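You operate a simulated robot arm through the tools that you are given. There is no shell and no other tool.

You are at the controls of a simulated robot arm. One attempt, no reset.

JOB
Shut the tea stove down: spout to the middle, steel kettle and pot lids on, power off.

The check looks at the end state, three seconds after you hand in, the way a careful person would. Anything else that was tipped, shoved, dropped, spilled or broken makes it a failure. A push-on lid holds only when it is set on centred and level and pressed home; a screw cap is set on level and turned clockwise until tight.

ROBOT AND FRAMES
A 6-joint arm with a four-finger gripper, fixed in place. Base frame: the origin is on the floor under the middle of its stand, x ahead of it, y to its left, z up. Readings come in m, degrees, newtons and seconds.
It reaches about 1.012 m from its shoulder. Its first joint turns from -166.0 to 166.0 degrees. Payload 3.43 kg.
The TCP is the grasp point between the finger pads, 0.03 m short of the fingertips. In the tool frame z runs along the fingers and y along their closing line. The gripper opens to 0.12 m; its body begins 0.085 m behind the TCP.
Orientation is told as [roll, pitch, yaw] about the base's x, y, z axes, in that order, counted from this pose: with the fingers straight down and closing along the base's y, the tool's x points along the base's -x, its y along +y and its z along -z.

CONTROLS
- The arm moves only by the tool play_rows. Its argument "increments" is a list of rows, each an object of numbers (a shift or turn left out is 0, a gripper value left out holds the last): "wx", "wy", "wz": the turn, a rotation vector about the base's x, y, z in rad; "tx", "ty", "tz": the shift along the base's x, y, z in m; "gripper": the finger opening in m, from 0 to 0.12. In form: [{"wx": .., "wy": .., "wz": .., "tx": .., "ty": .., "tz": .., "gripper": ..}, ...]. A call has 1 to 20 rows; each row is the pose to reach, as a shift and turn from the pose commanded when the call began. A row lasts 0.2 s, in which the tool goes at most 0.05 m and 8.6 degrees; a call with a longer step from one row to the next is refused whole, and so is a gripper value outside its range. A pose out of reach is approached as far as the arm can. The call stops where the force on the tool passes 70 N (or 10 N more than at its start, if that is more) or the arm is blocked; 0.2 s more then pass. Each finger travels about 0.1362 m/s and halts on what it meets, pressing with about 44 N; the grip force reading is that of the motor and also rises with nothing between the fingers. The clock runs only during rows and for 0.2 s after the last one: add rows that repeat a pose to give the fingers time. The reply holds the time, the measured pose of the TCP, the force on the tool along the base axes, the opening and the grip force, in the units named above and with some noise, with the torque about the TCP (base axes, N m) and any sound that the robot's microphone picked up, and new pictures: "show" is both (left out), scene, wrist or none.
- Cameras (640 x 400 px; columns grow to the right, rows downward): "scene" is fixed at [0.3992, 0.6498, 1.6799]; the picture's right is [-0.86, 0.51, 0.00], its down [0.49, 0.82, -0.29] and it looks along [-0.15, -0.25, -0.96] (base axes); focal length 310 px, centre (320, 200). "wrist" rides on the gripper at [0.071, -0.017, -0.121] in the tool frame; the picture's right is [0.23, 0.97, 0.00], its down [-0.81, 0.19, -0.55] and it looks along [-0.54, 0.13, 0.83] (tool axes); focal length 275 px, centre (320, 200). There is no depth. A picture from a camera that has moved, and an enlarged one, comes with that camera's place and axes in the base frame and with its lens.
- close_up(camera, box): a new picture of the part [left, top, right, bottom] of that camera's present view, enlarged. No time passes.
- finish_job(): hands the job in; it is judged then, once.

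Places have to be worked out from the pictures, the camera data and where the tool is seen. Open the gripper and draw the arm clear of the work before you hand the job in, unless the task says otherwise.

The tools are called after "Emit:" by a JSON object that holds its "api" and its "payload". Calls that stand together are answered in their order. play_rows: Moves the arm, as the interface text tells. Its arguments: {"type":"object","properties":{"increments":{"type":"array","items":{"type":"object","properties":{"wx":{"type":"number"},"wy":{"type":"number"},"wz":{"type":"number"},"tx":{"type":"number"},"ty":{"type":"number"},"tz":{"type":"number"},"gripper":{"type":"number"}}}},"show":{"type":"string","enum":["both","scene","wrist","none"]}},"required":["increments"]} The other tools are called the same way: close_up (camera, box) takes an enlarged picture of a part of a camera's view; finish_job () hands the job in.

At the start:

```text
clock: 0.0
tool_pos: [0.3814, 0.3199, 1.2386]
tool_rot: [0.1, -0.1, 0.1]
force: [0.1, 0.4, 0.4]
wrist_torque: [-0.05, 0.01, 0.01]
opening: 0.1199
grip_force: 0.0
```

scene: 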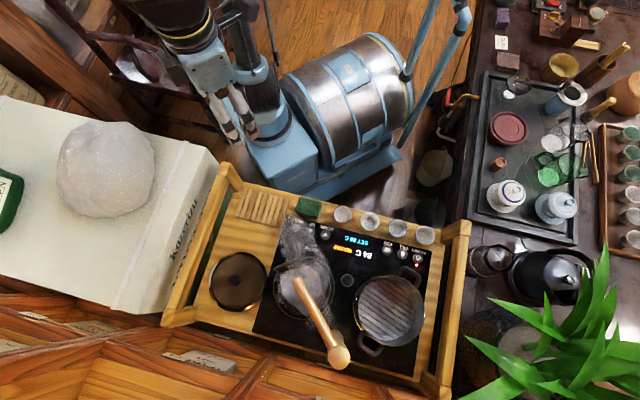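
wrist: 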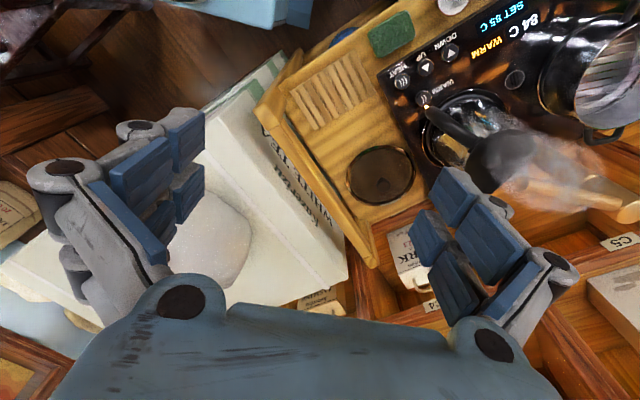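

I start by looking closely at the stove and the surroundings before moving anything.

Emit:
{"api": "close_up", "payload": {"camera": "scene", "box": [160, 160, 480, 400]}}

Emit:
{"api": "close_up", "payload": {"camera": "scene", "box": [250, 190, 450, 370]}}

Emit:
{"api": "close_up", "payload": {"camera": "scene", "box": [460, 60, 640, 320]}}

Emit:
{"api": "close_up", "payload": {"camera": "wrist", "box": [340, 0, 640, 240]}}

```text
1.67 times, centred on (320, 280) of scene
camera zoom: at [0.3992, 0.6498, 1.6799], right [-0.86, 0.51, 0.0], down [0.49, 0.82, -0.29], along [-0.15, -0.25, -0.96], focal length 518 px, centre (320, 67)
```

zoom: 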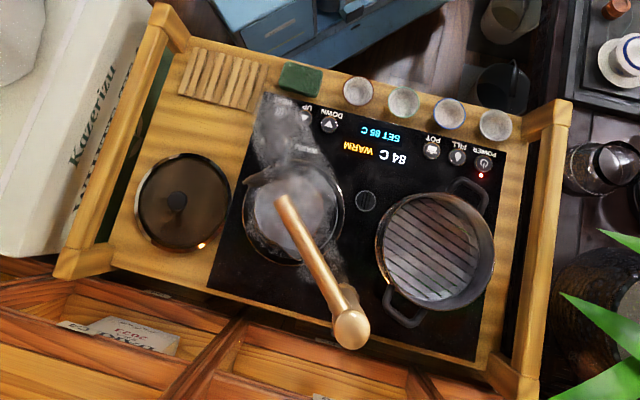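

```text
2.22 times, centred on (350, 280) of scene
camera zoom: at [0.3992, 0.6498, 1.6799], right [-0.86, 0.51, 0.0], down [0.49, 0.82, -0.29], along [-0.15, -0.25, -0.96], focal length 690 px, centre (253, 22)
```

zoom: 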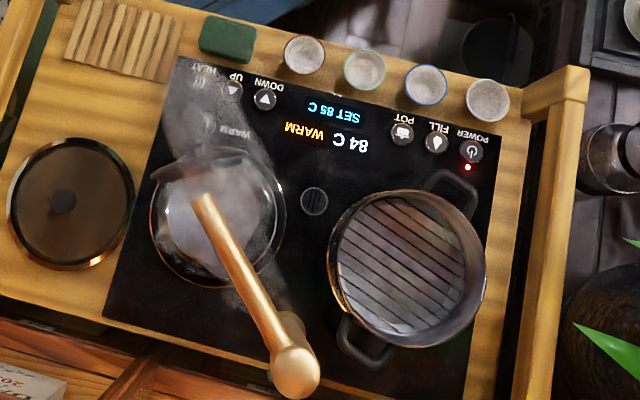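

```text
1.54 times, centred on (550, 190) of scene
camera zoom: at [0.3992, 0.6498, 1.6799], right [-0.86, 0.51, 0.0], down [0.49, 0.82, -0.29], along [-0.15, -0.25, -0.96], focal length 478 px, centre (-34, 215)
```

zoom: 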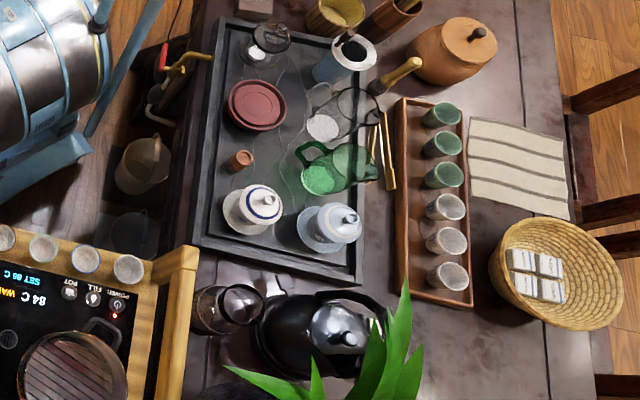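

```text
1.67 times, centred on (490, 120) of wrist
camera zoom: at [0.3104, 0.3025, 1.3595], right [-0.23, 0.97, 0.0], down [0.81, 0.19, 0.55], along [0.54, 0.13, -0.83], focal length 459 px, centre (37, 333)
```

zoom: 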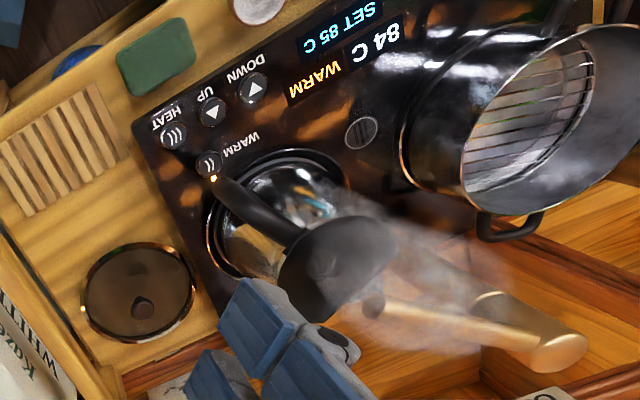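

The glass top works out near z≈0.85, rotated about 45° in the base frame, with its front facing the robot. I'll turn the wrist camera 45° and move back and up to view the stove from the front.

Emit:
{"api": "play_rows", "payload": {"increments": [{"tx": -0.024, "ty": 0.011, "tz": 0.006, "wz": 0.1}, {"tx": -0.048, "ty": 0.022, "tz": 0.012, "wz": 0.2}, {"tx": -0.072, "ty": 0.033, "tz": 0.018, "wz": 0.3}, {"tx": -0.096, "ty": 0.044, "tz": 0.024, "wz": 0.4}, {"tx": -0.12, "ty": 0.055, "tz": 0.03, "wz": 0.5}, {"tx": -0.144, "ty": 0.066, "tz": 0.036, "wz": 0.6}, {"tx": -0.168, "ty": 0.077, "tz": 0.042, "wz": 0.7}, {"tx": -0.19, "ty": 0.09, "tz": 0.05, "wz": 0.785}, {"tx": -0.19, "ty": 0.09, "tz": 0.05, "wz": 0.785}], "show": "both"}}

```text
clock: 2.0
tool_pos: [0.1789, 0.4093, 1.295]
tool_rot: [0.1, -0.7, 45.0]
force: [0.4, 0.5, 0.1]
wrist_torque: [-0.02, -0.02, -0.02]
opening: 0.1203
grip_force: 0.0
camera wrist: at [0.1379, 0.3457, 1.4132], right [-0.85, 0.52, 0.0], down [0.43, 0.7, 0.56], along [0.3, 0.48, -0.83], focal length 275 px, centre (320, 200)
```

scene: 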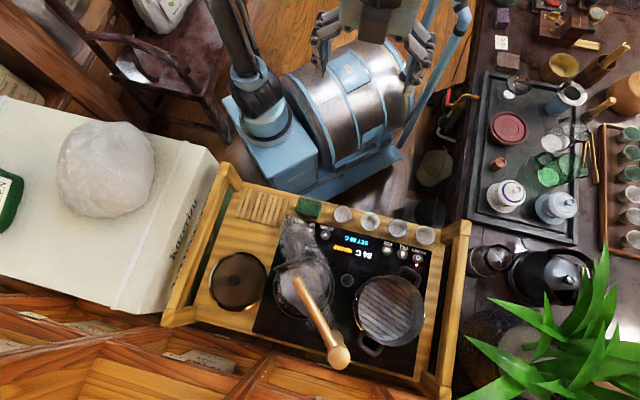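
wrist: 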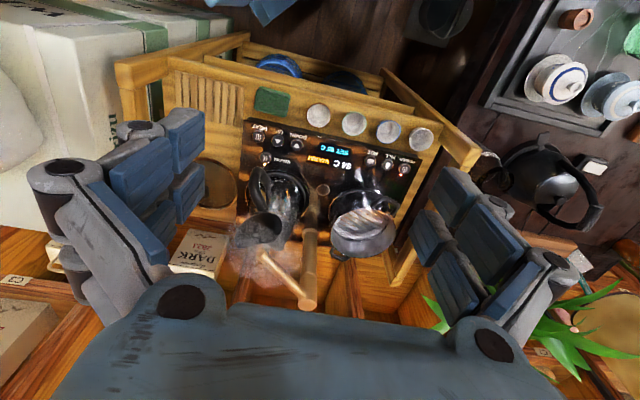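

The stove is centred in the wrist view now; I enlarge it to see the kettle, its lid and the spout.

Emit:
{"api": "close_up", "payload": {"camera": "wrist", "box": [180, 80, 460, 320]}}

Emit:
{"api": "close_up", "payload": {"camera": "wrist", "box": [220, 150, 350, 310]}}

Emit:
{"api": "close_up", "payload": {"camera": "wrist", "box": [240, 100, 440, 210]}}

Emit:
{"api": "close_up", "payload": {"camera": "scene", "box": [240, 220, 350, 380]}}

```text
1.67 times, centred on (320, 200) of wrist
camera zoom: at [0.1379, 0.3457, 1.4132], right [-0.85, 0.52, 0.0], down [0.43, 0.7, 0.56], along [0.3, 0.48, -0.83], focal length 459 px, centre (320, 200)
```

zoom: 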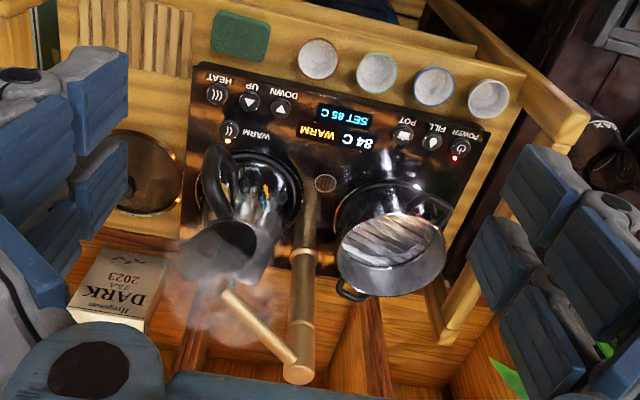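

```text
2.50 times, centred on (285, 230) of wrist
camera zoom: at [0.1379, 0.3457, 1.4132], right [-0.85, 0.52, 0.0], down [0.43, 0.7, 0.56], along [0.3, 0.48, -0.83], focal length 688 px, centre (408, 125)
```

zoom: 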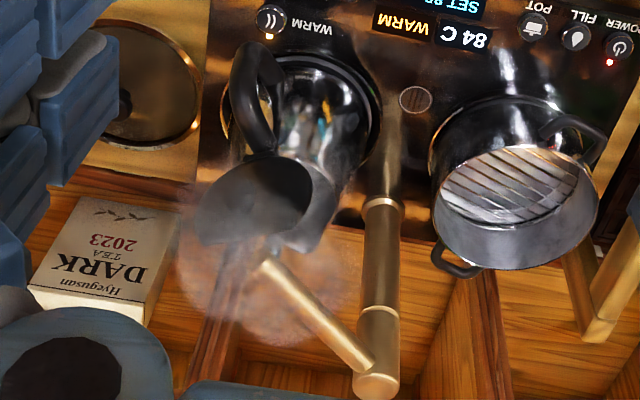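

```text
3.20 times, centred on (340, 155) of wrist
camera zoom: at [0.1379, 0.3457, 1.4132], right [-0.85, 0.52, 0.0], down [0.43, 0.7, 0.56], along [0.3, 0.48, -0.83], focal length 881 px, centre (256, 344)
```

zoom: 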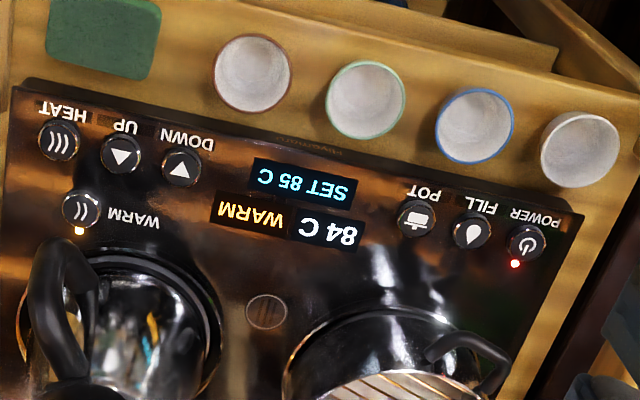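

```text
2.50 times, centred on (295, 300) of scene
camera zoom: at [0.3992, 0.6498, 1.6799], right [-0.86, 0.51, 0.0], down [0.49, 0.82, -0.29], along [-0.15, -0.25, -0.96], focal length 776 px, centre (382, -50)
```

zoom: 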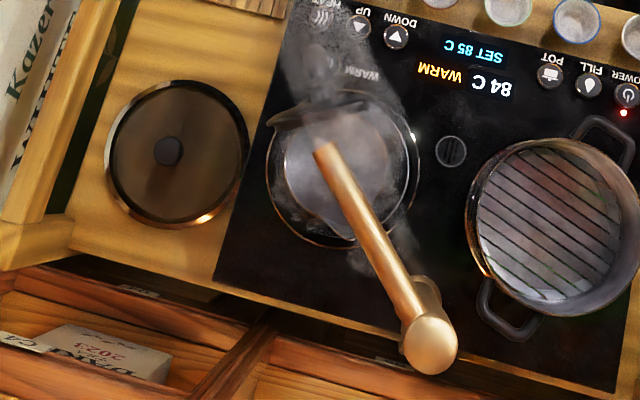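

The kettle has a hinged lid standing open toward the robot, the spout comes from a column at the back (top ≈(0.425, 0.76, 1.06)) with its tip over the kettle, and the pot lid lies on the wood at ≈(0.56, 0.51). I check the gripper fingers and then go for a closer, flatter view of the kettle.

Emit:
{"api": "close_up", "payload": {"camera": "wrist", "box": [0, 80, 280, 320]}}

Emit:
{"api": "close_up", "payload": {"camera": "scene", "box": [280, 0, 480, 120]}}

```text
1.67 times, centred on (140, 200) of wrist
camera zoom: at [0.1379, 0.3457, 1.4132], right [-0.85, 0.52, 0.0], down [0.43, 0.7, 0.56], along [0.3, 0.48, -0.83], focal length 459 px, centre (620, 200)
```

zoom: 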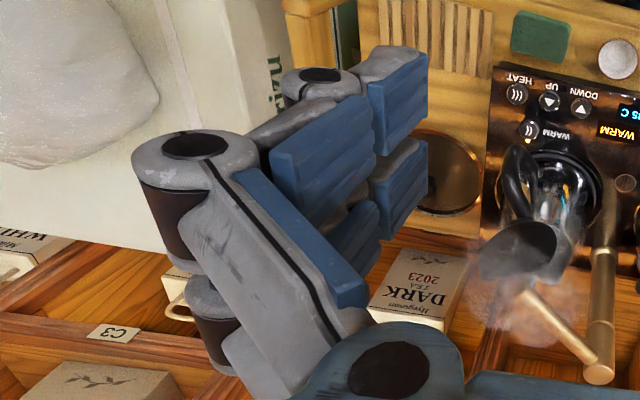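

```text
3.20 times, centred on (380, 60) of scene
camera zoom: at [0.3992, 0.6498, 1.6799], right [-0.86, 0.51, 0.0], down [0.49, 0.82, -0.29], along [-0.15, -0.25, -0.96], focal length 994 px, centre (128, 648)
```

zoom: 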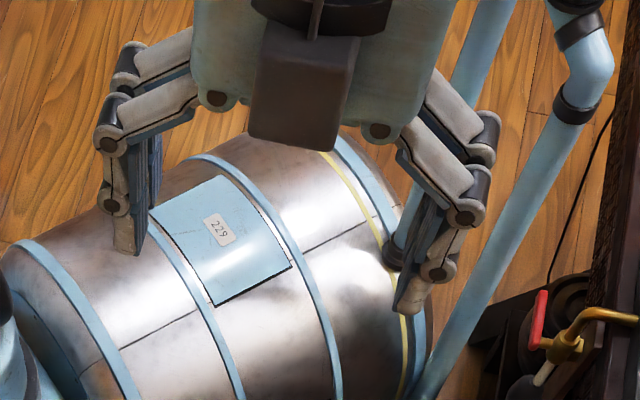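

Each side has two fingers with a small gap. Next I tilt the wrist 30° and come lower to look at the kettle, its open lid and the spout more horizontally from the robot's side.

Emit:
{"api": "play_rows", "payload": {"increments": [{"tx": 0.015, "ty": 0.002, "tz": -0.028, "wx": 0.053, "wy": -0.053}, {"tx": 0.03, "ty": 0.004, "tz": -0.056, "wx": 0.106, "wy": -0.106}, {"tx": 0.045, "ty": 0.006, "tz": -0.084, "wx": 0.159, "wy": -0.159}, {"tx": 0.06, "ty": 0.008, "tz": -0.112, "wx": 0.212, "wy": -0.212}, {"tx": 0.075, "ty": 0.011, "tz": -0.14, "wx": 0.265, "wy": -0.265}, {"tx": 0.09, "ty": 0.013, "tz": -0.168, "wx": 0.318, "wy": -0.318}, {"tx": 0.104, "ty": 0.015, "tz": -0.195, "wx": 0.37, "wy": -0.37}, {"tx": 0.104, "ty": 0.015, "tz": -0.195, "wx": 0.37, "wy": -0.37}], "show": "both"}}

```text
clock: 3.8
tool_pos: [0.2826, 0.4237, 1.101]
tool_rot: [0.2, -30.8, 45.0]
force: [-0.3, 0.0, -0.4]
wrist_torque: [0.02, 0.01, -0.02]
opening: 0.1199
grip_force: 0.0
camera wrist: at [0.2075, 0.3242, 1.1654], right [-0.83, 0.55, -0.12], down [0.16, 0.43, 0.89], along [0.54, 0.72, -0.44], focal length 275 px, centre (320, 200)
```

scene: 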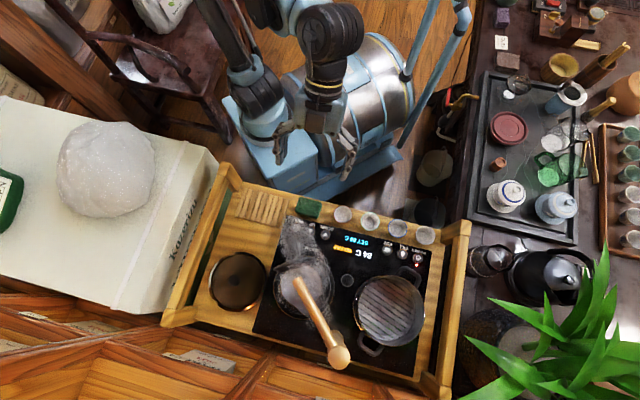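
wrist: 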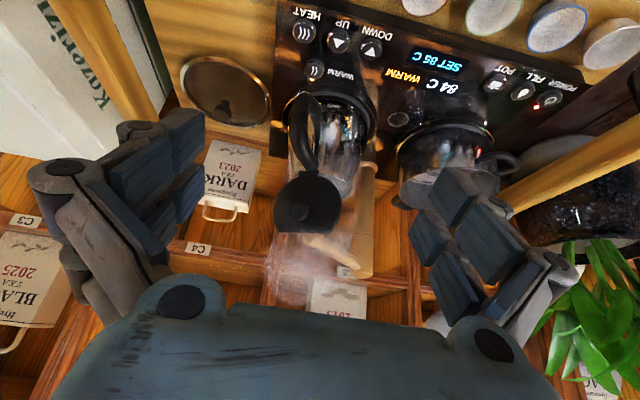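

Emit:
{"api": "close_up", "payload": {"camera": "wrist", "box": [240, 60, 430, 300]}}

Emit:
{"api": "close_up", "payload": {"camera": "wrist", "box": [380, 40, 600, 220]}}

Emit:
{"api": "close_up", "payload": {"camera": "wrist", "box": [160, 40, 300, 140]}}

```text
1.67 times, centred on (335, 180) of wrist
camera zoom: at [0.2075, 0.3242, 1.1654], right [-0.83, 0.55, -0.12], down [0.16, 0.43, 0.89], along [0.54, 0.72, -0.44], focal length 459 px, centre (295, 233)
```

zoom: 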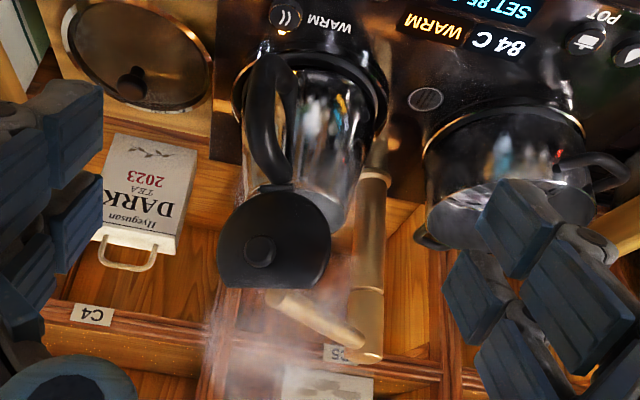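

```text
2.22 times, centred on (490, 130) of wrist
camera zoom: at [0.2075, 0.3242, 1.1654], right [-0.83, 0.55, -0.12], down [0.16, 0.43, 0.89], along [0.54, 0.72, -0.44], focal length 612 px, centre (-58, 356)
```

zoom: 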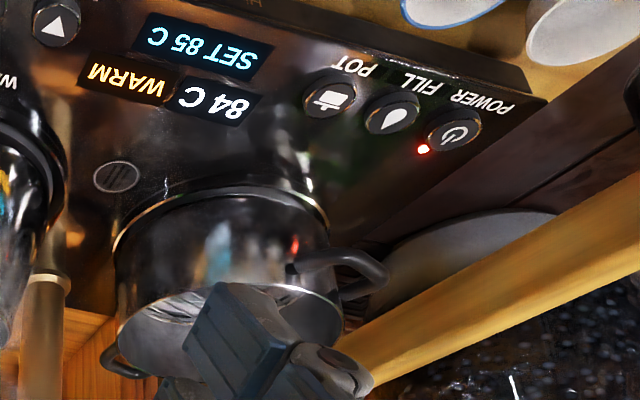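

```text
4.00 times, centred on (230, 90) of wrist
camera zoom: at [0.2075, 0.3242, 1.1654], right [-0.83, 0.55, -0.12], down [0.16, 0.43, 0.89], along [0.54, 0.72, -0.44], focal length 1101 px, centre (680, 640)
```

zoom: 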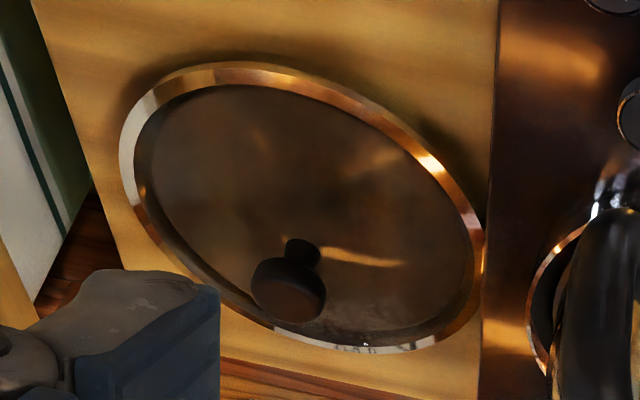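

The kettle lid is hinged at the handle (handle pointing about −y), lid centre ≈(0.414, 0.573, 1.015), top edge ≈1.06; the spout tip sits just behind it. The spout has to move first, so I untilt and raise, then turn to yaw 90° above the spout tube.

Emit:
{"api": "play_rows", "payload": {"increments": [{"tz": 0.02, "wx": -0.053, "wy": 0.053}, {"tz": 0.04, "wx": -0.106, "wy": 0.106}, {"tz": 0.06, "wx": -0.159, "wy": 0.159}, {"tz": 0.08, "wx": -0.212, "wy": 0.212}, {"tx": 0.01, "ty": 0.01, "tz": 0.1, "wx": -0.265, "wy": 0.265}, {"tx": 0.02, "ty": 0.02, "tz": 0.12, "wx": -0.318, "wy": 0.318}, {"tx": 0.03, "ty": 0.03, "tz": 0.13, "wx": -0.37, "wy": 0.37}, {"tx": 0.03, "ty": 0.03, "tz": 0.13, "wx": -0.37, "wy": 0.37}], "show": "none"}}

Emit:
{"api": "play_rows", "payload": {"increments": [{"tx": 0.016, "ty": 0.028, "wz": 0.1}, {"tx": 0.032, "ty": 0.056, "wz": 0.2}, {"tx": 0.048, "ty": 0.084, "wz": 0.3}, {"tx": 0.064, "ty": 0.112, "wz": 0.4}, {"tx": 0.08, "ty": 0.14, "wz": 0.5}, {"tx": 0.096, "ty": 0.168, "wz": 0.6}, {"tx": 0.112, "ty": 0.196, "wz": 0.7}, {"tx": 0.113, "ty": 0.206, "wz": 0.785}, {"tx": 0.113, "ty": 0.206, "wz": 0.785}], "show": "both"}}

```text
clock: 5.6
tool_pos: [0.3113, 0.4561, 1.2302]
tool_rot: [0.3, -0.7, 45.0]
force: [0.7, -0.6, 0.3]
wrist_torque: [0.0, 0.03, 0.0]
opening: 0.12
grip_force: 0.0
```

```text
clock: 7.6
tool_pos: [0.4241, 0.6618, 1.2296]
tool_rot: [0.1, -0.9, 89.9]
force: [0.6, 0.5, -0.2]
wrist_torque: [0.0, -0.03, -0.03]
opening: 0.1204
grip_force: 0.1
camera wrist: at [0.4413, 0.588, 1.3478], right [-0.97, -0.23, 0.0], down [-0.19, 0.8, 0.56], along [-0.13, 0.55, -0.83], focal length 275 px, centre (320, 200)
```

scene: 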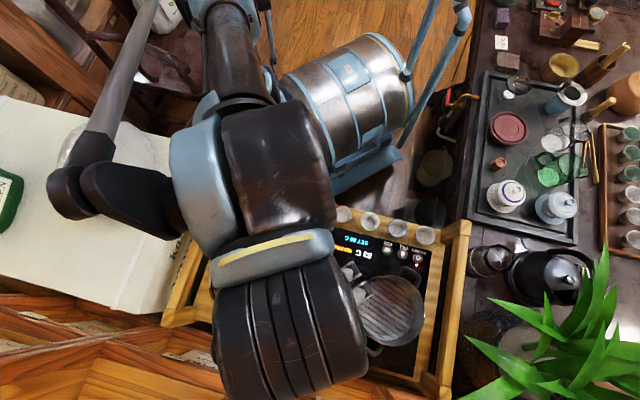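
wrist: 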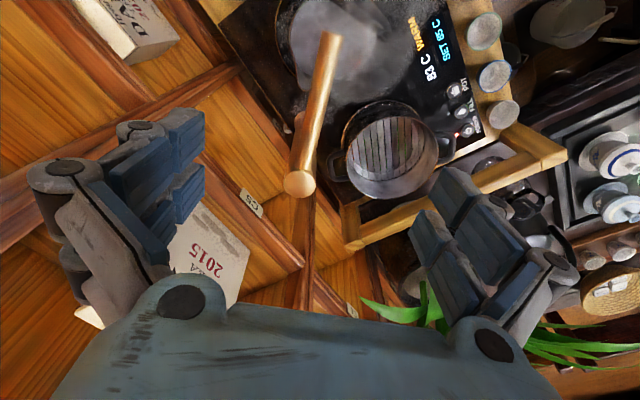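

Spout tube fits: pivot ≈(0.427, 0.763), tip ≈(0.428, 0.604), z≈1.055. I narrow the fingers and descend to straddle the tube at y≈0.672.

Emit:
{"api": "play_rows", "payload": {"increments": [{"tx": 0.0035, "ty": 0.01, "tz": -0.03, "gripper": 0.08}, {"tx": 0.0035, "ty": 0.01, "tz": -0.06, "gripper": 0.08}, {"tx": 0.0035, "ty": 0.01, "tz": -0.09, "gripper": 0.08}, {"tx": 0.0035, "ty": 0.01, "tz": -0.12, "gripper": 0.08}, {"tx": 0.0035, "ty": 0.01, "tz": -0.145, "gripper": 0.08}, {"tx": 0.0035, "ty": 0.01, "tz": -0.165, "gripper": 0.08}, {"tx": 0.0035, "ty": 0.01, "tz": -0.165, "gripper": 0.08}], "show": "both"}}

```text
clock: 9.2
tool_pos: [0.4257, 0.671, 1.0633]
tool_rot: [0.1, -0.8, 90.0]
force: [0.5, 0.2, 0.5]
wrist_torque: [0.02, -0.01, 0.0]
opening: 0.0802
grip_force: 0.0
camera wrist: at [0.4422, 0.5975, 1.1822], right [-0.97, -0.23, 0.0], down [-0.19, 0.8, 0.56], along [-0.13, 0.55, -0.83], focal length 275 px, centre (320, 200)
```

scene: 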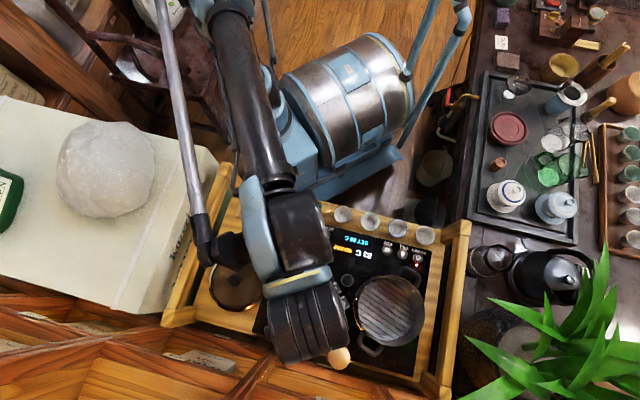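
wrist: 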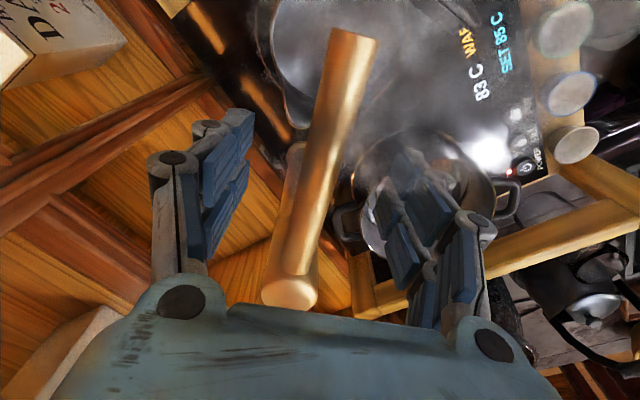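

The tube runs between the fingers. I close to 0.03 m (loose straddle) and sweep the spout clockwise 45° around its pivot so its tip goes toward the middle mark.

Emit:
{"api": "play_rows", "payload": {"increments": [{"gripper": 0.03}, {"gripper": 0.03}, {"gripper": 0.03}, {"tx": -0.00706, "ty": 0.00028, "wz": -0.0785}, {"tx": -0.01407, "ty": 0.00111, "wz": -0.157}, {"tx": -0.021, "ty": 0.00249, "wz": -0.2355}, {"tx": -0.0278, "ty": 0.0044, "wz": -0.314}, {"tx": -0.03442, "ty": 0.00685, "wz": -0.3925}, {"tx": -0.04084, "ty": 0.0098, "wz": -0.471}, {"tx": -0.047, "ty": 0.01325, "wz": -0.5495}, {"tx": -0.0529, "ty": 0.0172, "wz": -0.628}, {"tx": -0.05843, "ty": 0.02155, "wz": -0.7065}, {"tx": -0.06363, "ty": 0.02635, "wz": -0.785}, {"tx": -0.06363, "ty": 0.02635, "wz": -0.785}], "show": "both"}}

```text
clock: 12.2
tool_pos: [0.3643, 0.6968, 1.0654]
tool_rot: [0.0, -0.6, 44.9]
force: [1.1, 0.5, 0.5]
wrist_torque: [0.0, -0.02, 0.01]
opening: 0.0299
grip_force: 0.1
camera wrist: at [0.3238, 0.6332, 1.1829], right [-0.85, 0.53, 0.0], down [0.43, 0.7, 0.56], along [0.3, 0.48, -0.83], focal length 275 px, centre (320, 200)
```

scene: 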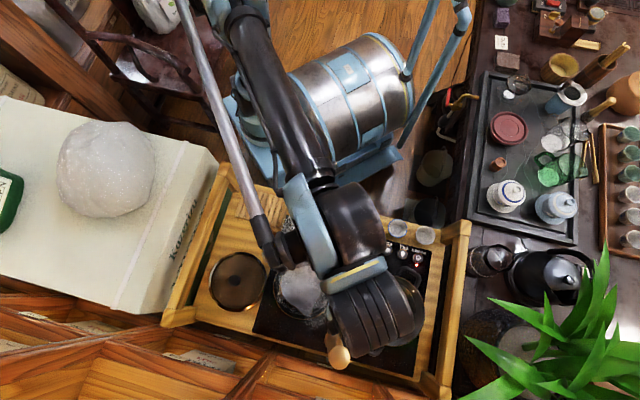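
wrist: 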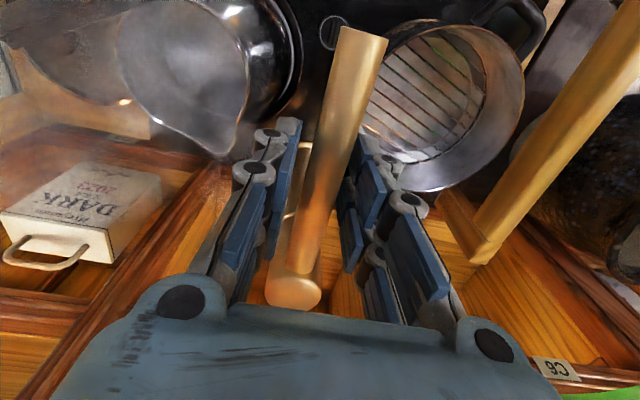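

The spout now lies along about −134°, pointing at the middle mark. I open slightly, lift straight up off it and check.

Emit:
{"api": "play_rows", "payload": {"increments": [{"gripper": 0.05}, {"gripper": 0.05, "tz": 0.03}, {"gripper": 0.05, "tz": 0.06}, {"gripper": 0.05, "tz": 0.09}, {"gripper": 0.05, "tz": 0.12, "tx": -0.01, "ty": -0.02}, {"gripper": 0.05, "tz": 0.15, "tx": -0.025, "ty": -0.05}, {"gripper": 0.05, "tz": 0.18, "tx": -0.04, "ty": -0.08}, {"gripper": 0.05, "tz": 0.2, "tx": -0.055, "ty": -0.11}, {"gripper": 0.05, "tz": 0.2, "tx": -0.07, "ty": -0.14}, {"gripper": 0.05, "tz": 0.2, "tx": -0.085, "ty": -0.17}, {"gripper": 0.05, "tz": 0.2, "tx": -0.1, "ty": -0.2}, {"gripper": 0.05, "tz": 0.2, "tx": -0.1, "ty": -0.2}], "show": "both"}}

```text
clock: 14.8
tool_pos: [0.2643, 0.4972, 1.2665]
tool_rot: [0.2, -0.7, 45.1]
force: [-0.2, -0.5, -0.5]
wrist_torque: [-0.01, -0.03, 0.0]
opening: 0.0501
grip_force: 0.1
camera wrist: at [0.2244, 0.433, 1.3836], right [-0.85, 0.53, 0.0], down [0.43, 0.7, 0.56], along [0.3, 0.48, -0.83], focal length 275 px, centre (320, 200)
```

scene: 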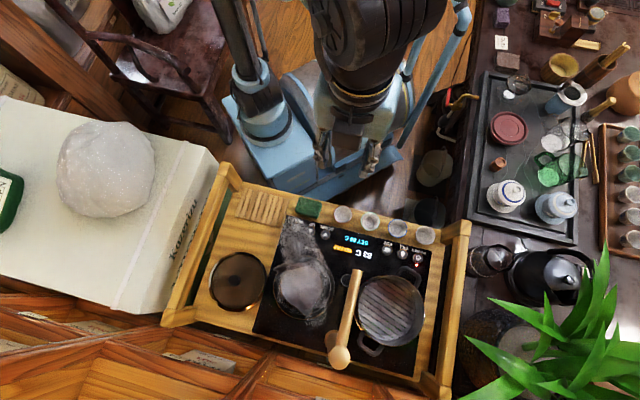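
wrist: 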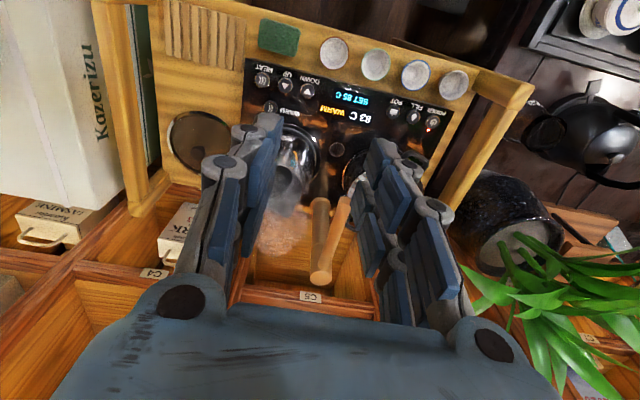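

The arm is clear of the spout; I enlarge the scene view to check the spout angle and the kettle lid.

Emit:
{"api": "close_up", "payload": {"camera": "scene", "box": [255, 210, 375, 380]}}

Emit:
{"api": "close_up", "payload": {"camera": "scene", "box": [260, 240, 350, 320]}}

```text
2.35 times, centred on (315, 295) of scene
camera zoom: at [0.3992, 0.6498, 1.6799], right [-0.86, 0.51, 0.0], down [0.49, 0.82, -0.29], along [-0.15, -0.25, -0.96], focal length 731 px, centre (332, -24)
```

zoom: 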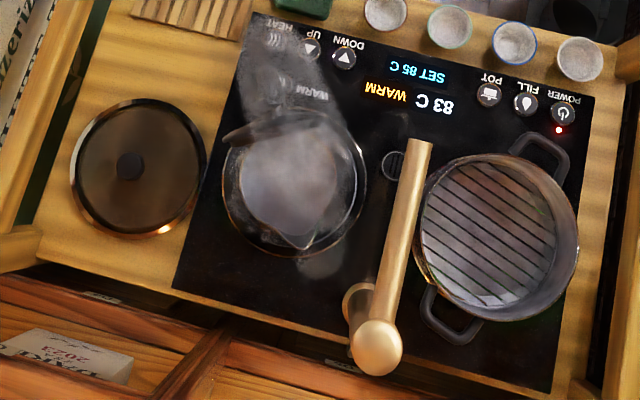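

```text
5.00 times, centred on (305, 280) of scene
camera zoom: at [0.3992, 0.6498, 1.6799], right [-0.86, 0.51, 0.0], down [0.49, 0.82, -0.29], along [-0.15, -0.25, -0.96], focal length 1552 px, centre (395, -200)
```

zoom: 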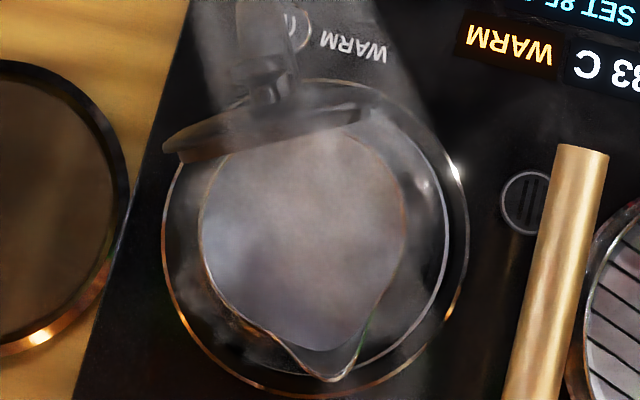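

The spout lies cleanly along the middle line, crossing the round mark. Kettle rim centre ≈(0.425, 0.616), lid hinge ≈(0.412, 0.566, 0.97). Now I close the fingers and move behind the lid at yaw 75° (still above it) for a check.

Emit:
{"api": "play_rows", "payload": {"increments": [{"tx": 0.02, "ty": -0.01, "wz": 0.1, "gripper": 0.0}, {"tx": 0.045, "ty": -0.018, "wz": 0.2, "gripper": 0.0}, {"tx": 0.07, "ty": -0.018, "tz": -0.01, "wz": 0.3, "gripper": 0.0}, {"tx": 0.095, "ty": -0.018, "tz": -0.03, "wz": 0.4, "gripper": 0.0}, {"tx": 0.1234, "ty": -0.018, "tz": -0.06, "wz": 0.524, "gripper": 0.0}, {"tx": 0.1234, "ty": -0.018, "tz": -0.08, "wz": 0.524, "gripper": 0.0}, {"tx": 0.1234, "ty": -0.018, "tz": -0.08, "wz": 0.524, "gripper": 0.0}], "show": "both"}}

```text
clock: 16.4
tool_pos: [0.3875, 0.4783, 1.1845]
tool_rot: [0.1, -0.8, 75.0]
force: [0.0, -0.2, 0.5]
wrist_torque: [-0.01, 0.01, -0.02]
opening: 0.0
grip_force: 33.4
camera wrist: at [0.3853, 0.4037, 1.3025], right [-1.0, 0.03, 0.0], down [0.02, 0.83, 0.56], along [0.02, 0.56, -0.83], focal length 275 px, centre (320, 200)
```

scene: 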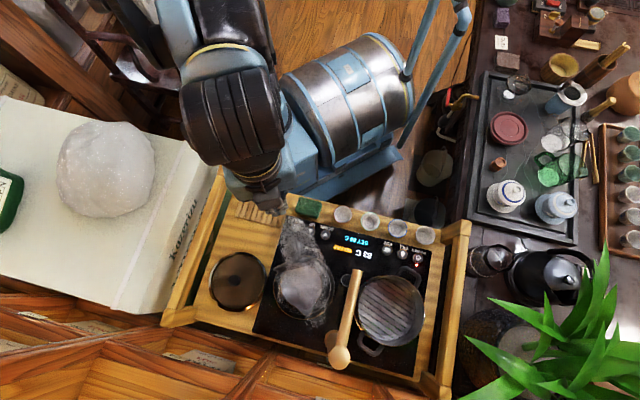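
wrist: 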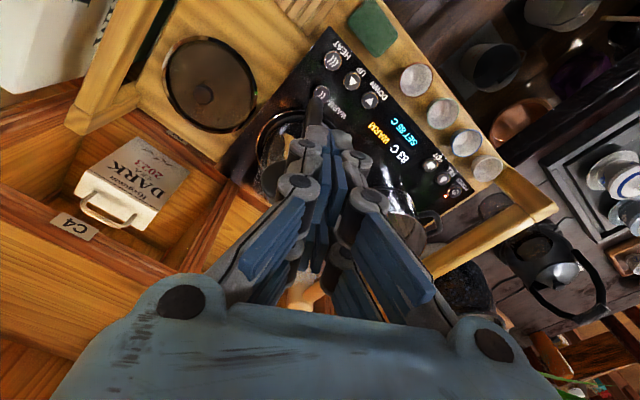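

The scene camera sees the kettle freely. I lower behind the lid (fingertips at z≈1.036, above the knob and handle) and approach slowly along the push direction.

Emit:
{"api": "play_rows", "payload": {"increments": [{"tz": -0.03}, {"tz": -0.06}, {"tz": -0.09}, {"tz": -0.1185}, {"tx": 0.0027, "ty": 0.0096, "tz": -0.1185}, {"tx": 0.0054, "ty": 0.0193, "tz": -0.1185}, {"tx": 0.0081, "ty": 0.0289, "tz": -0.1185}, {"tx": 0.0108, "ty": 0.0385, "tz": -0.1185}, {"tx": 0.0135, "ty": 0.048, "tz": -0.1185}, {"tx": 0.0135, "ty": 0.048, "tz": -0.1185}], "show": "both"}}

Emit:
{"api": "close_up", "payload": {"camera": "scene", "box": [240, 190, 360, 320]}}

```text
clock: 18.6
tool_pos: [0.401, 0.5271, 1.0658]
tool_rot: [0.2, -0.8, 75.0]
force: [-0.5, 0.0, -0.2]
wrist_torque: [-0.01, -0.06, 0.05]
opening: 0.0001
grip_force: 33.2
camera wrist: at [0.3982, 0.4515, 1.1838], right [-1.0, 0.03, 0.0], down [0.02, 0.83, 0.56], along [0.02, 0.56, -0.83], focal length 275 px, centre (320, 200)
```

scene: 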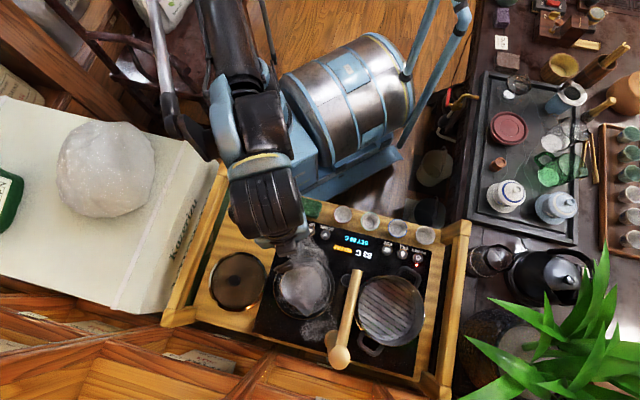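
wrist: 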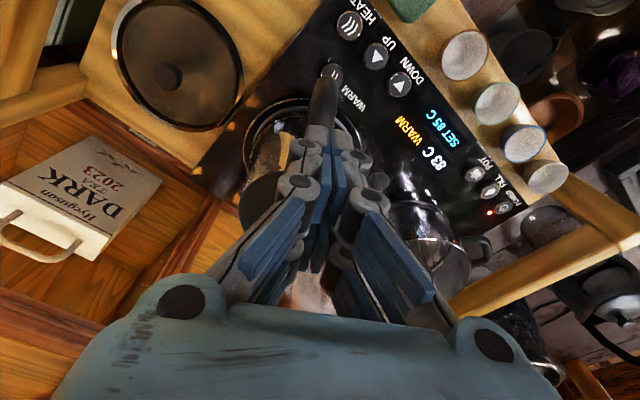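

```text
3.08 times, centred on (300, 255) of scene
camera zoom: at [0.3992, 0.6498, 1.6799], right [-0.86, 0.51, 0.0], down [0.49, 0.82, -0.29], along [-0.15, -0.25, -0.96], focal length 955 px, centre (382, 31)
```

zoom: 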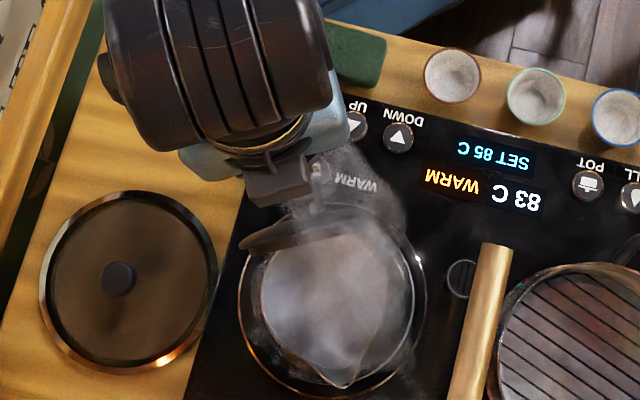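

No contact yet; the finger front is about 2 cm short of the lid. I continue the push slowly and watch the forces.

Emit:
{"api": "play_rows", "payload": {"increments": [{"tx": 0.0022, "ty": 0.0077}, {"tx": 0.0043, "ty": 0.0154}, {"tx": 0.0065, "ty": 0.0231}, {"tx": 0.0086, "ty": 0.0308}, {"tx": 0.0108, "ty": 0.0385}, {"tx": 0.0108, "ty": 0.0385}], "show": "scene"}}

Emit:
{"api": "close_up", "payload": {"camera": "scene", "box": [240, 190, 360, 320]}}

```text
clock: 20.0
tool_pos: [0.4121, 0.5658, 1.0665]
tool_rot: [0.2, -0.7, 75.0]
force: [-0.5, 0.5, -0.1]
wrist_torque: [0.0, -0.01, 0.02]
opening: 0.0
grip_force: 33.5
```

scene: 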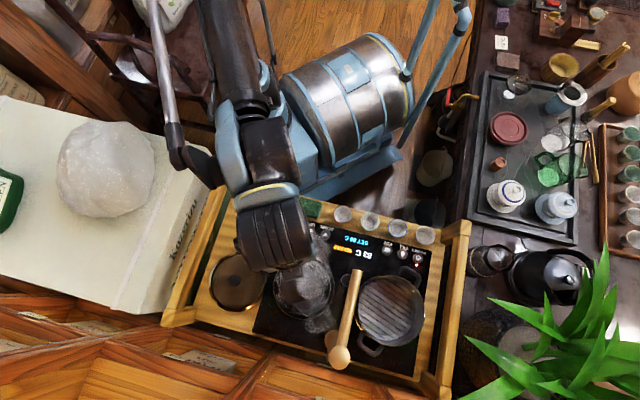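

```text
3.08 times, centred on (300, 255) of scene
camera zoom: at [0.3992, 0.6498, 1.6799], right [-0.86, 0.51, 0.0], down [0.49, 0.82, -0.29], along [-0.15, -0.25, -0.96], focal length 955 px, centre (382, 31)
```

zoom: 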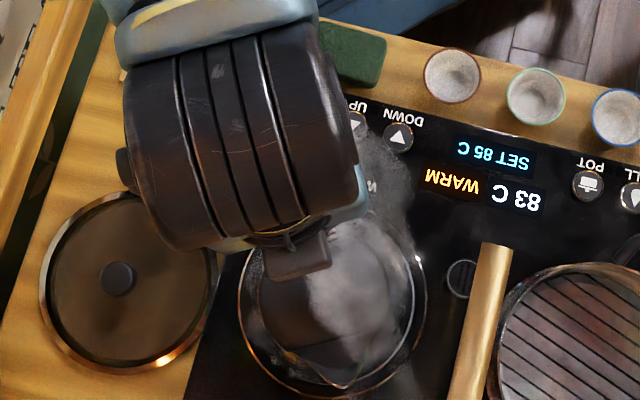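

The lid seems to have swung over without resistance. I back off up and away to see how it sits.

Emit:
{"api": "play_rows", "payload": {"increments": [{"tz": 0.03}, {"tz": 0.06}, {"tz": 0.09, "tx": -0.005, "ty": -0.02}, {"tz": 0.11, "tx": -0.015, "ty": -0.05}, {"tz": 0.12, "tx": -0.027, "ty": -0.095, "gripper": 0.1}, {"tz": 0.12, "tx": -0.035, "ty": -0.13, "gripper": 0.1}, {"tz": 0.12, "tx": -0.035, "ty": -0.13, "gripper": 0.1}], "show": "both"}}

Emit:
{"api": "close_up", "payload": {"camera": "scene", "box": [250, 230, 350, 320]}}

Emit:
{"api": "close_up", "payload": {"camera": "wrist", "box": [220, 60, 440, 240]}}

```text
clock: 21.6
tool_pos: [0.3756, 0.4366, 1.1873]
tool_rot: [0.2, -0.8, 75.1]
force: [-0.9, -0.8, 0.8]
wrist_torque: [-0.04, -0.01, 0.0]
opening: 0.0998
grip_force: 0.1
camera wrist: at [0.373, 0.3606, 1.3054], right [-1.0, 0.03, 0.0], down [0.02, 0.83, 0.56], along [0.02, 0.56, -0.83], focal length 275 px, centre (320, 200)
```

scene: 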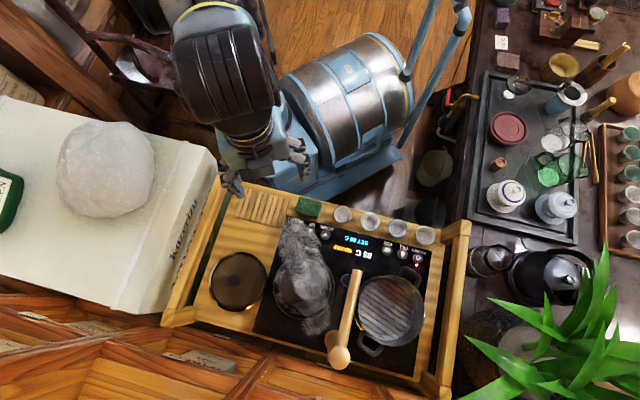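
wrist: 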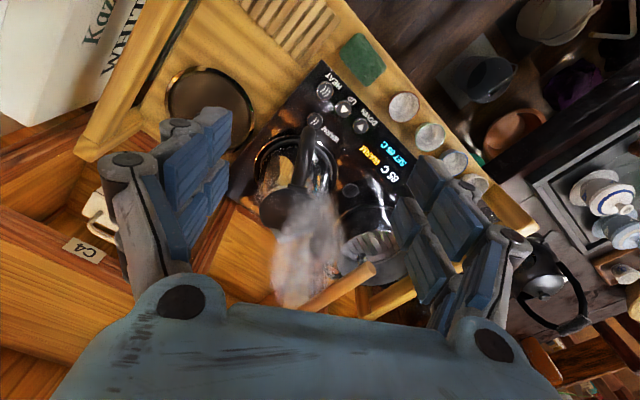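

```text
4.44 times, centred on (300, 275) of scene
camera zoom: at [0.3992, 0.6498, 1.6799], right [-0.86, 0.51, 0.0], down [0.49, 0.82, -0.29], along [-0.15, -0.25, -0.96], focal length 1380 px, centre (409, -133)
```

zoom: 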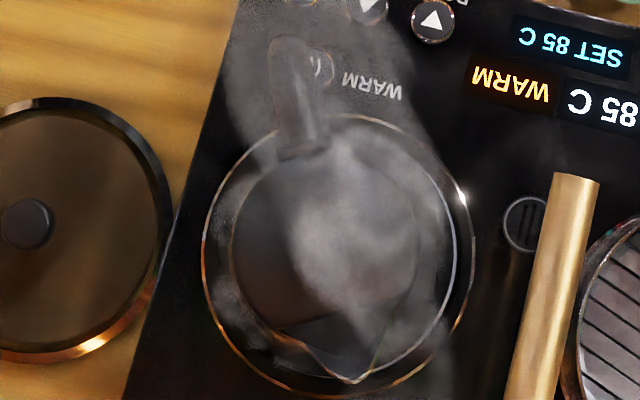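

```text
2.22 times, centred on (330, 150) of wrist
camera zoom: at [0.373, 0.3606, 1.3054], right [-1.0, 0.03, 0.0], down [0.02, 0.83, 0.56], along [0.02, 0.56, -0.83], focal length 612 px, centre (298, 311)
```

zoom: 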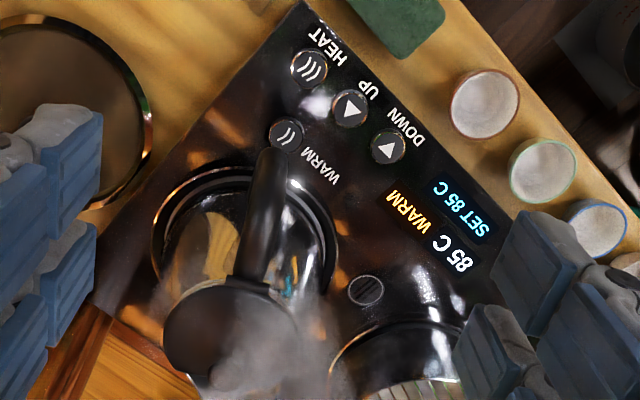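

The lid is down on the kettle, centre ≈(0.424, 0.609); now it needs pressing home. I close the fingers, go above its centre and descend slowly.

Emit:
{"api": "play_rows", "payload": {"increments": [{"tx": 0.01, "ty": 0.035, "gripper": 0.0}, {"tx": 0.02, "ty": 0.07, "gripper": 0.0}, {"tx": 0.03, "ty": 0.105, "gripper": 0.0}, {"tx": 0.04, "ty": 0.14, "tz": -0.02, "gripper": 0.0}, {"tx": 0.0489, "ty": 0.1744, "tz": -0.05, "gripper": 0.0}, {"tx": 0.0489, "ty": 0.1744, "tz": -0.08, "gripper": 0.0}, {"tx": 0.0489, "ty": 0.1744, "tz": -0.1, "gripper": 0.0}, {"tx": 0.0489, "ty": 0.1744, "tz": -0.115, "gripper": 0.0}, {"tx": 0.0489, "ty": 0.1744, "tz": -0.13, "gripper": 0.0}, {"tx": 0.0489, "ty": 0.1744, "tz": -0.14, "gripper": 0.0}, {"tx": 0.0489, "ty": 0.1744, "tz": -0.14, "gripper": 0.0}], "show": "both"}}

Emit:
{"api": "close_up", "payload": {"camera": "scene", "box": [240, 220, 360, 330]}}

```text
clock: 24.0
tool_pos: [0.4246, 0.609, 1.0463]
tool_rot: [0.1, -0.7, 75.1]
force: [0.0, -0.3, -0.1]
wrist_torque: [0.01, 0.01, 0.02]
opening: 0.0002
grip_force: 33.9
camera wrist: at [0.4227, 0.5345, 1.1641], right [-1.0, 0.03, 0.0], down [0.02, 0.83, 0.56], along [0.02, 0.56, -0.83], focal length 275 px, centre (320, 200)
```

scene: 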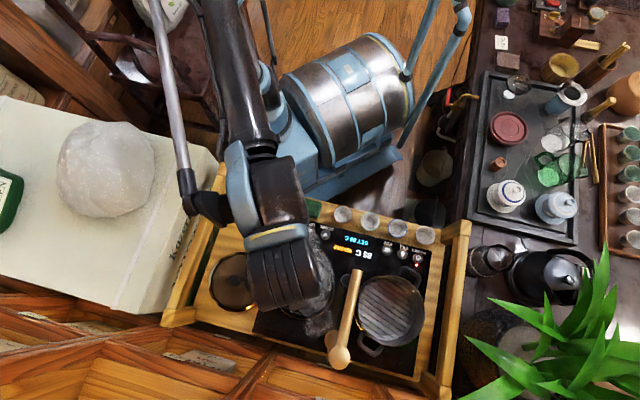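
wrist: 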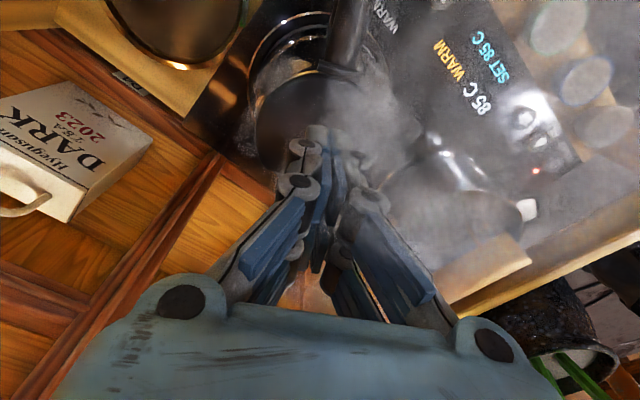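

```text
3.64 times, centred on (300, 275) of scene
camera zoom: at [0.3992, 0.6498, 1.6799], right [-0.86, 0.51, 0.0], down [0.49, 0.82, -0.29], along [-0.15, -0.25, -0.96], focal length 1129 px, centre (393, -73)
```

zoom: 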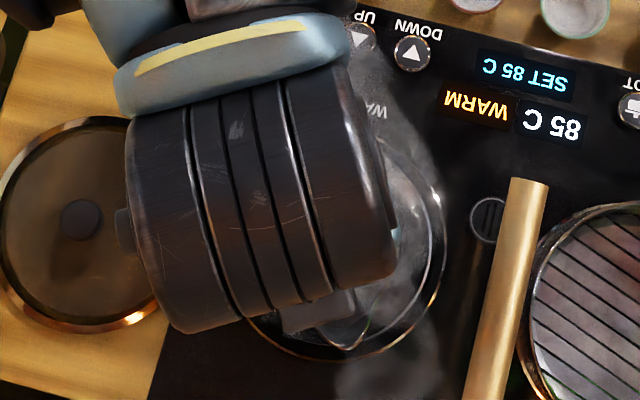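

No contact yet at tip z≈1.016. I go down in small steps, watching the force.

Emit:
{"api": "play_rows", "payload": {"increments": [{"tz": -0.004}, {"tz": -0.008}, {"tz": -0.012}, {"tz": -0.012}], "show": "none"}}

```text
clock: 25.0
tool_pos: [0.4248, 0.6097, 1.0343]
tool_rot: [0.1, -0.7, 75.0]
force: [-0.7, -0.5, 0.8]
wrist_torque: [-0.02, -0.02, 0.02]
opening: 0.0
grip_force: 33.9
```

Still free. I continue in 3 mm steps.

Emit:
{"api": "play_rows", "payload": {"increments": [{"tz": -0.003}, {"tz": -0.006}, {"tz": -0.009}, {"tz": -0.009}], "show": "none"}}

```text
clock: 26.0
tool_pos: [0.4261, 0.61, 1.0264]
tool_rot: [0.1, -0.7, 75.0]
force: [6.1, 13.4, 39.3]
wrist_torque: [0.9, -0.29, -0.01]
opening: 0.006
grip_force: 33.3
```

Contact: about 39 N upward with the tips at z≈0.996. I take a look at the contact before pressing further.

Emit:
{"api": "close_up", "payload": {"camera": "wrist", "box": [220, 20, 420, 180]}}

Emit:
{"api": "close_up", "payload": {"camera": "scene", "box": [240, 220, 360, 330]}}

```text
2.50 times, centred on (320, 100) of wrist
camera zoom: at [0.4227, 0.5344, 1.1446], right [-1.0, 0.03, 0.0], down [0.02, 0.82, 0.57], along [0.02, 0.56, -0.82], focal length 688 px, centre (320, 450)
```

zoom: 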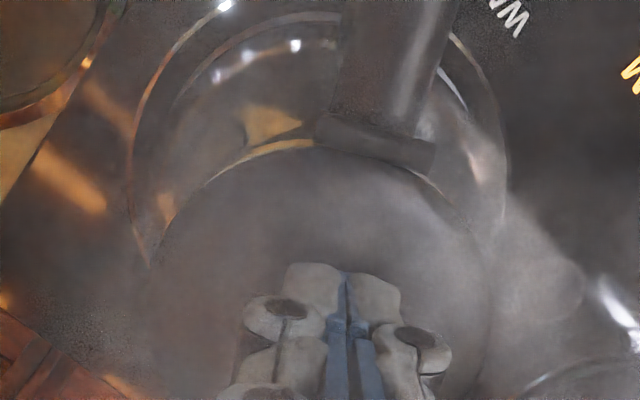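

```text
3.64 times, centred on (300, 275) of scene
camera zoom: at [0.3992, 0.6498, 1.6799], right [-0.86, 0.51, 0.0], down [0.49, 0.82, -0.29], along [-0.15, -0.25, -0.96], focal length 1129 px, centre (393, -73)
```

zoom: 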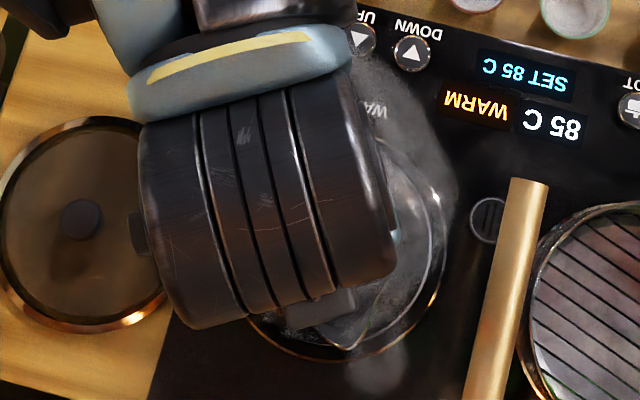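

The lid looks flat and seated on the rim. I press slightly more to be sure it is home, and listen for a click.

Emit:
{"api": "play_rows", "payload": {"increments": [{"tz": -0.001}, {"tz": -0.002}, {"tz": -0.002}], "show": "none"}}

```text
clock: 26.6
tool_pos: [0.4133, 0.6102, 1.0305]
tool_rot: [-0.5, -1.0, 75.0]
force: [2.0, 0.2, -0.3]
wrist_torque: [-0.01, 0.2, 0.01]
opening: 0.0
grip_force: 33.4
stopped in row 3: the force on the tool passed its limit at 73 N (the readings are from after the stop); the commanded pose is now the measured one
```

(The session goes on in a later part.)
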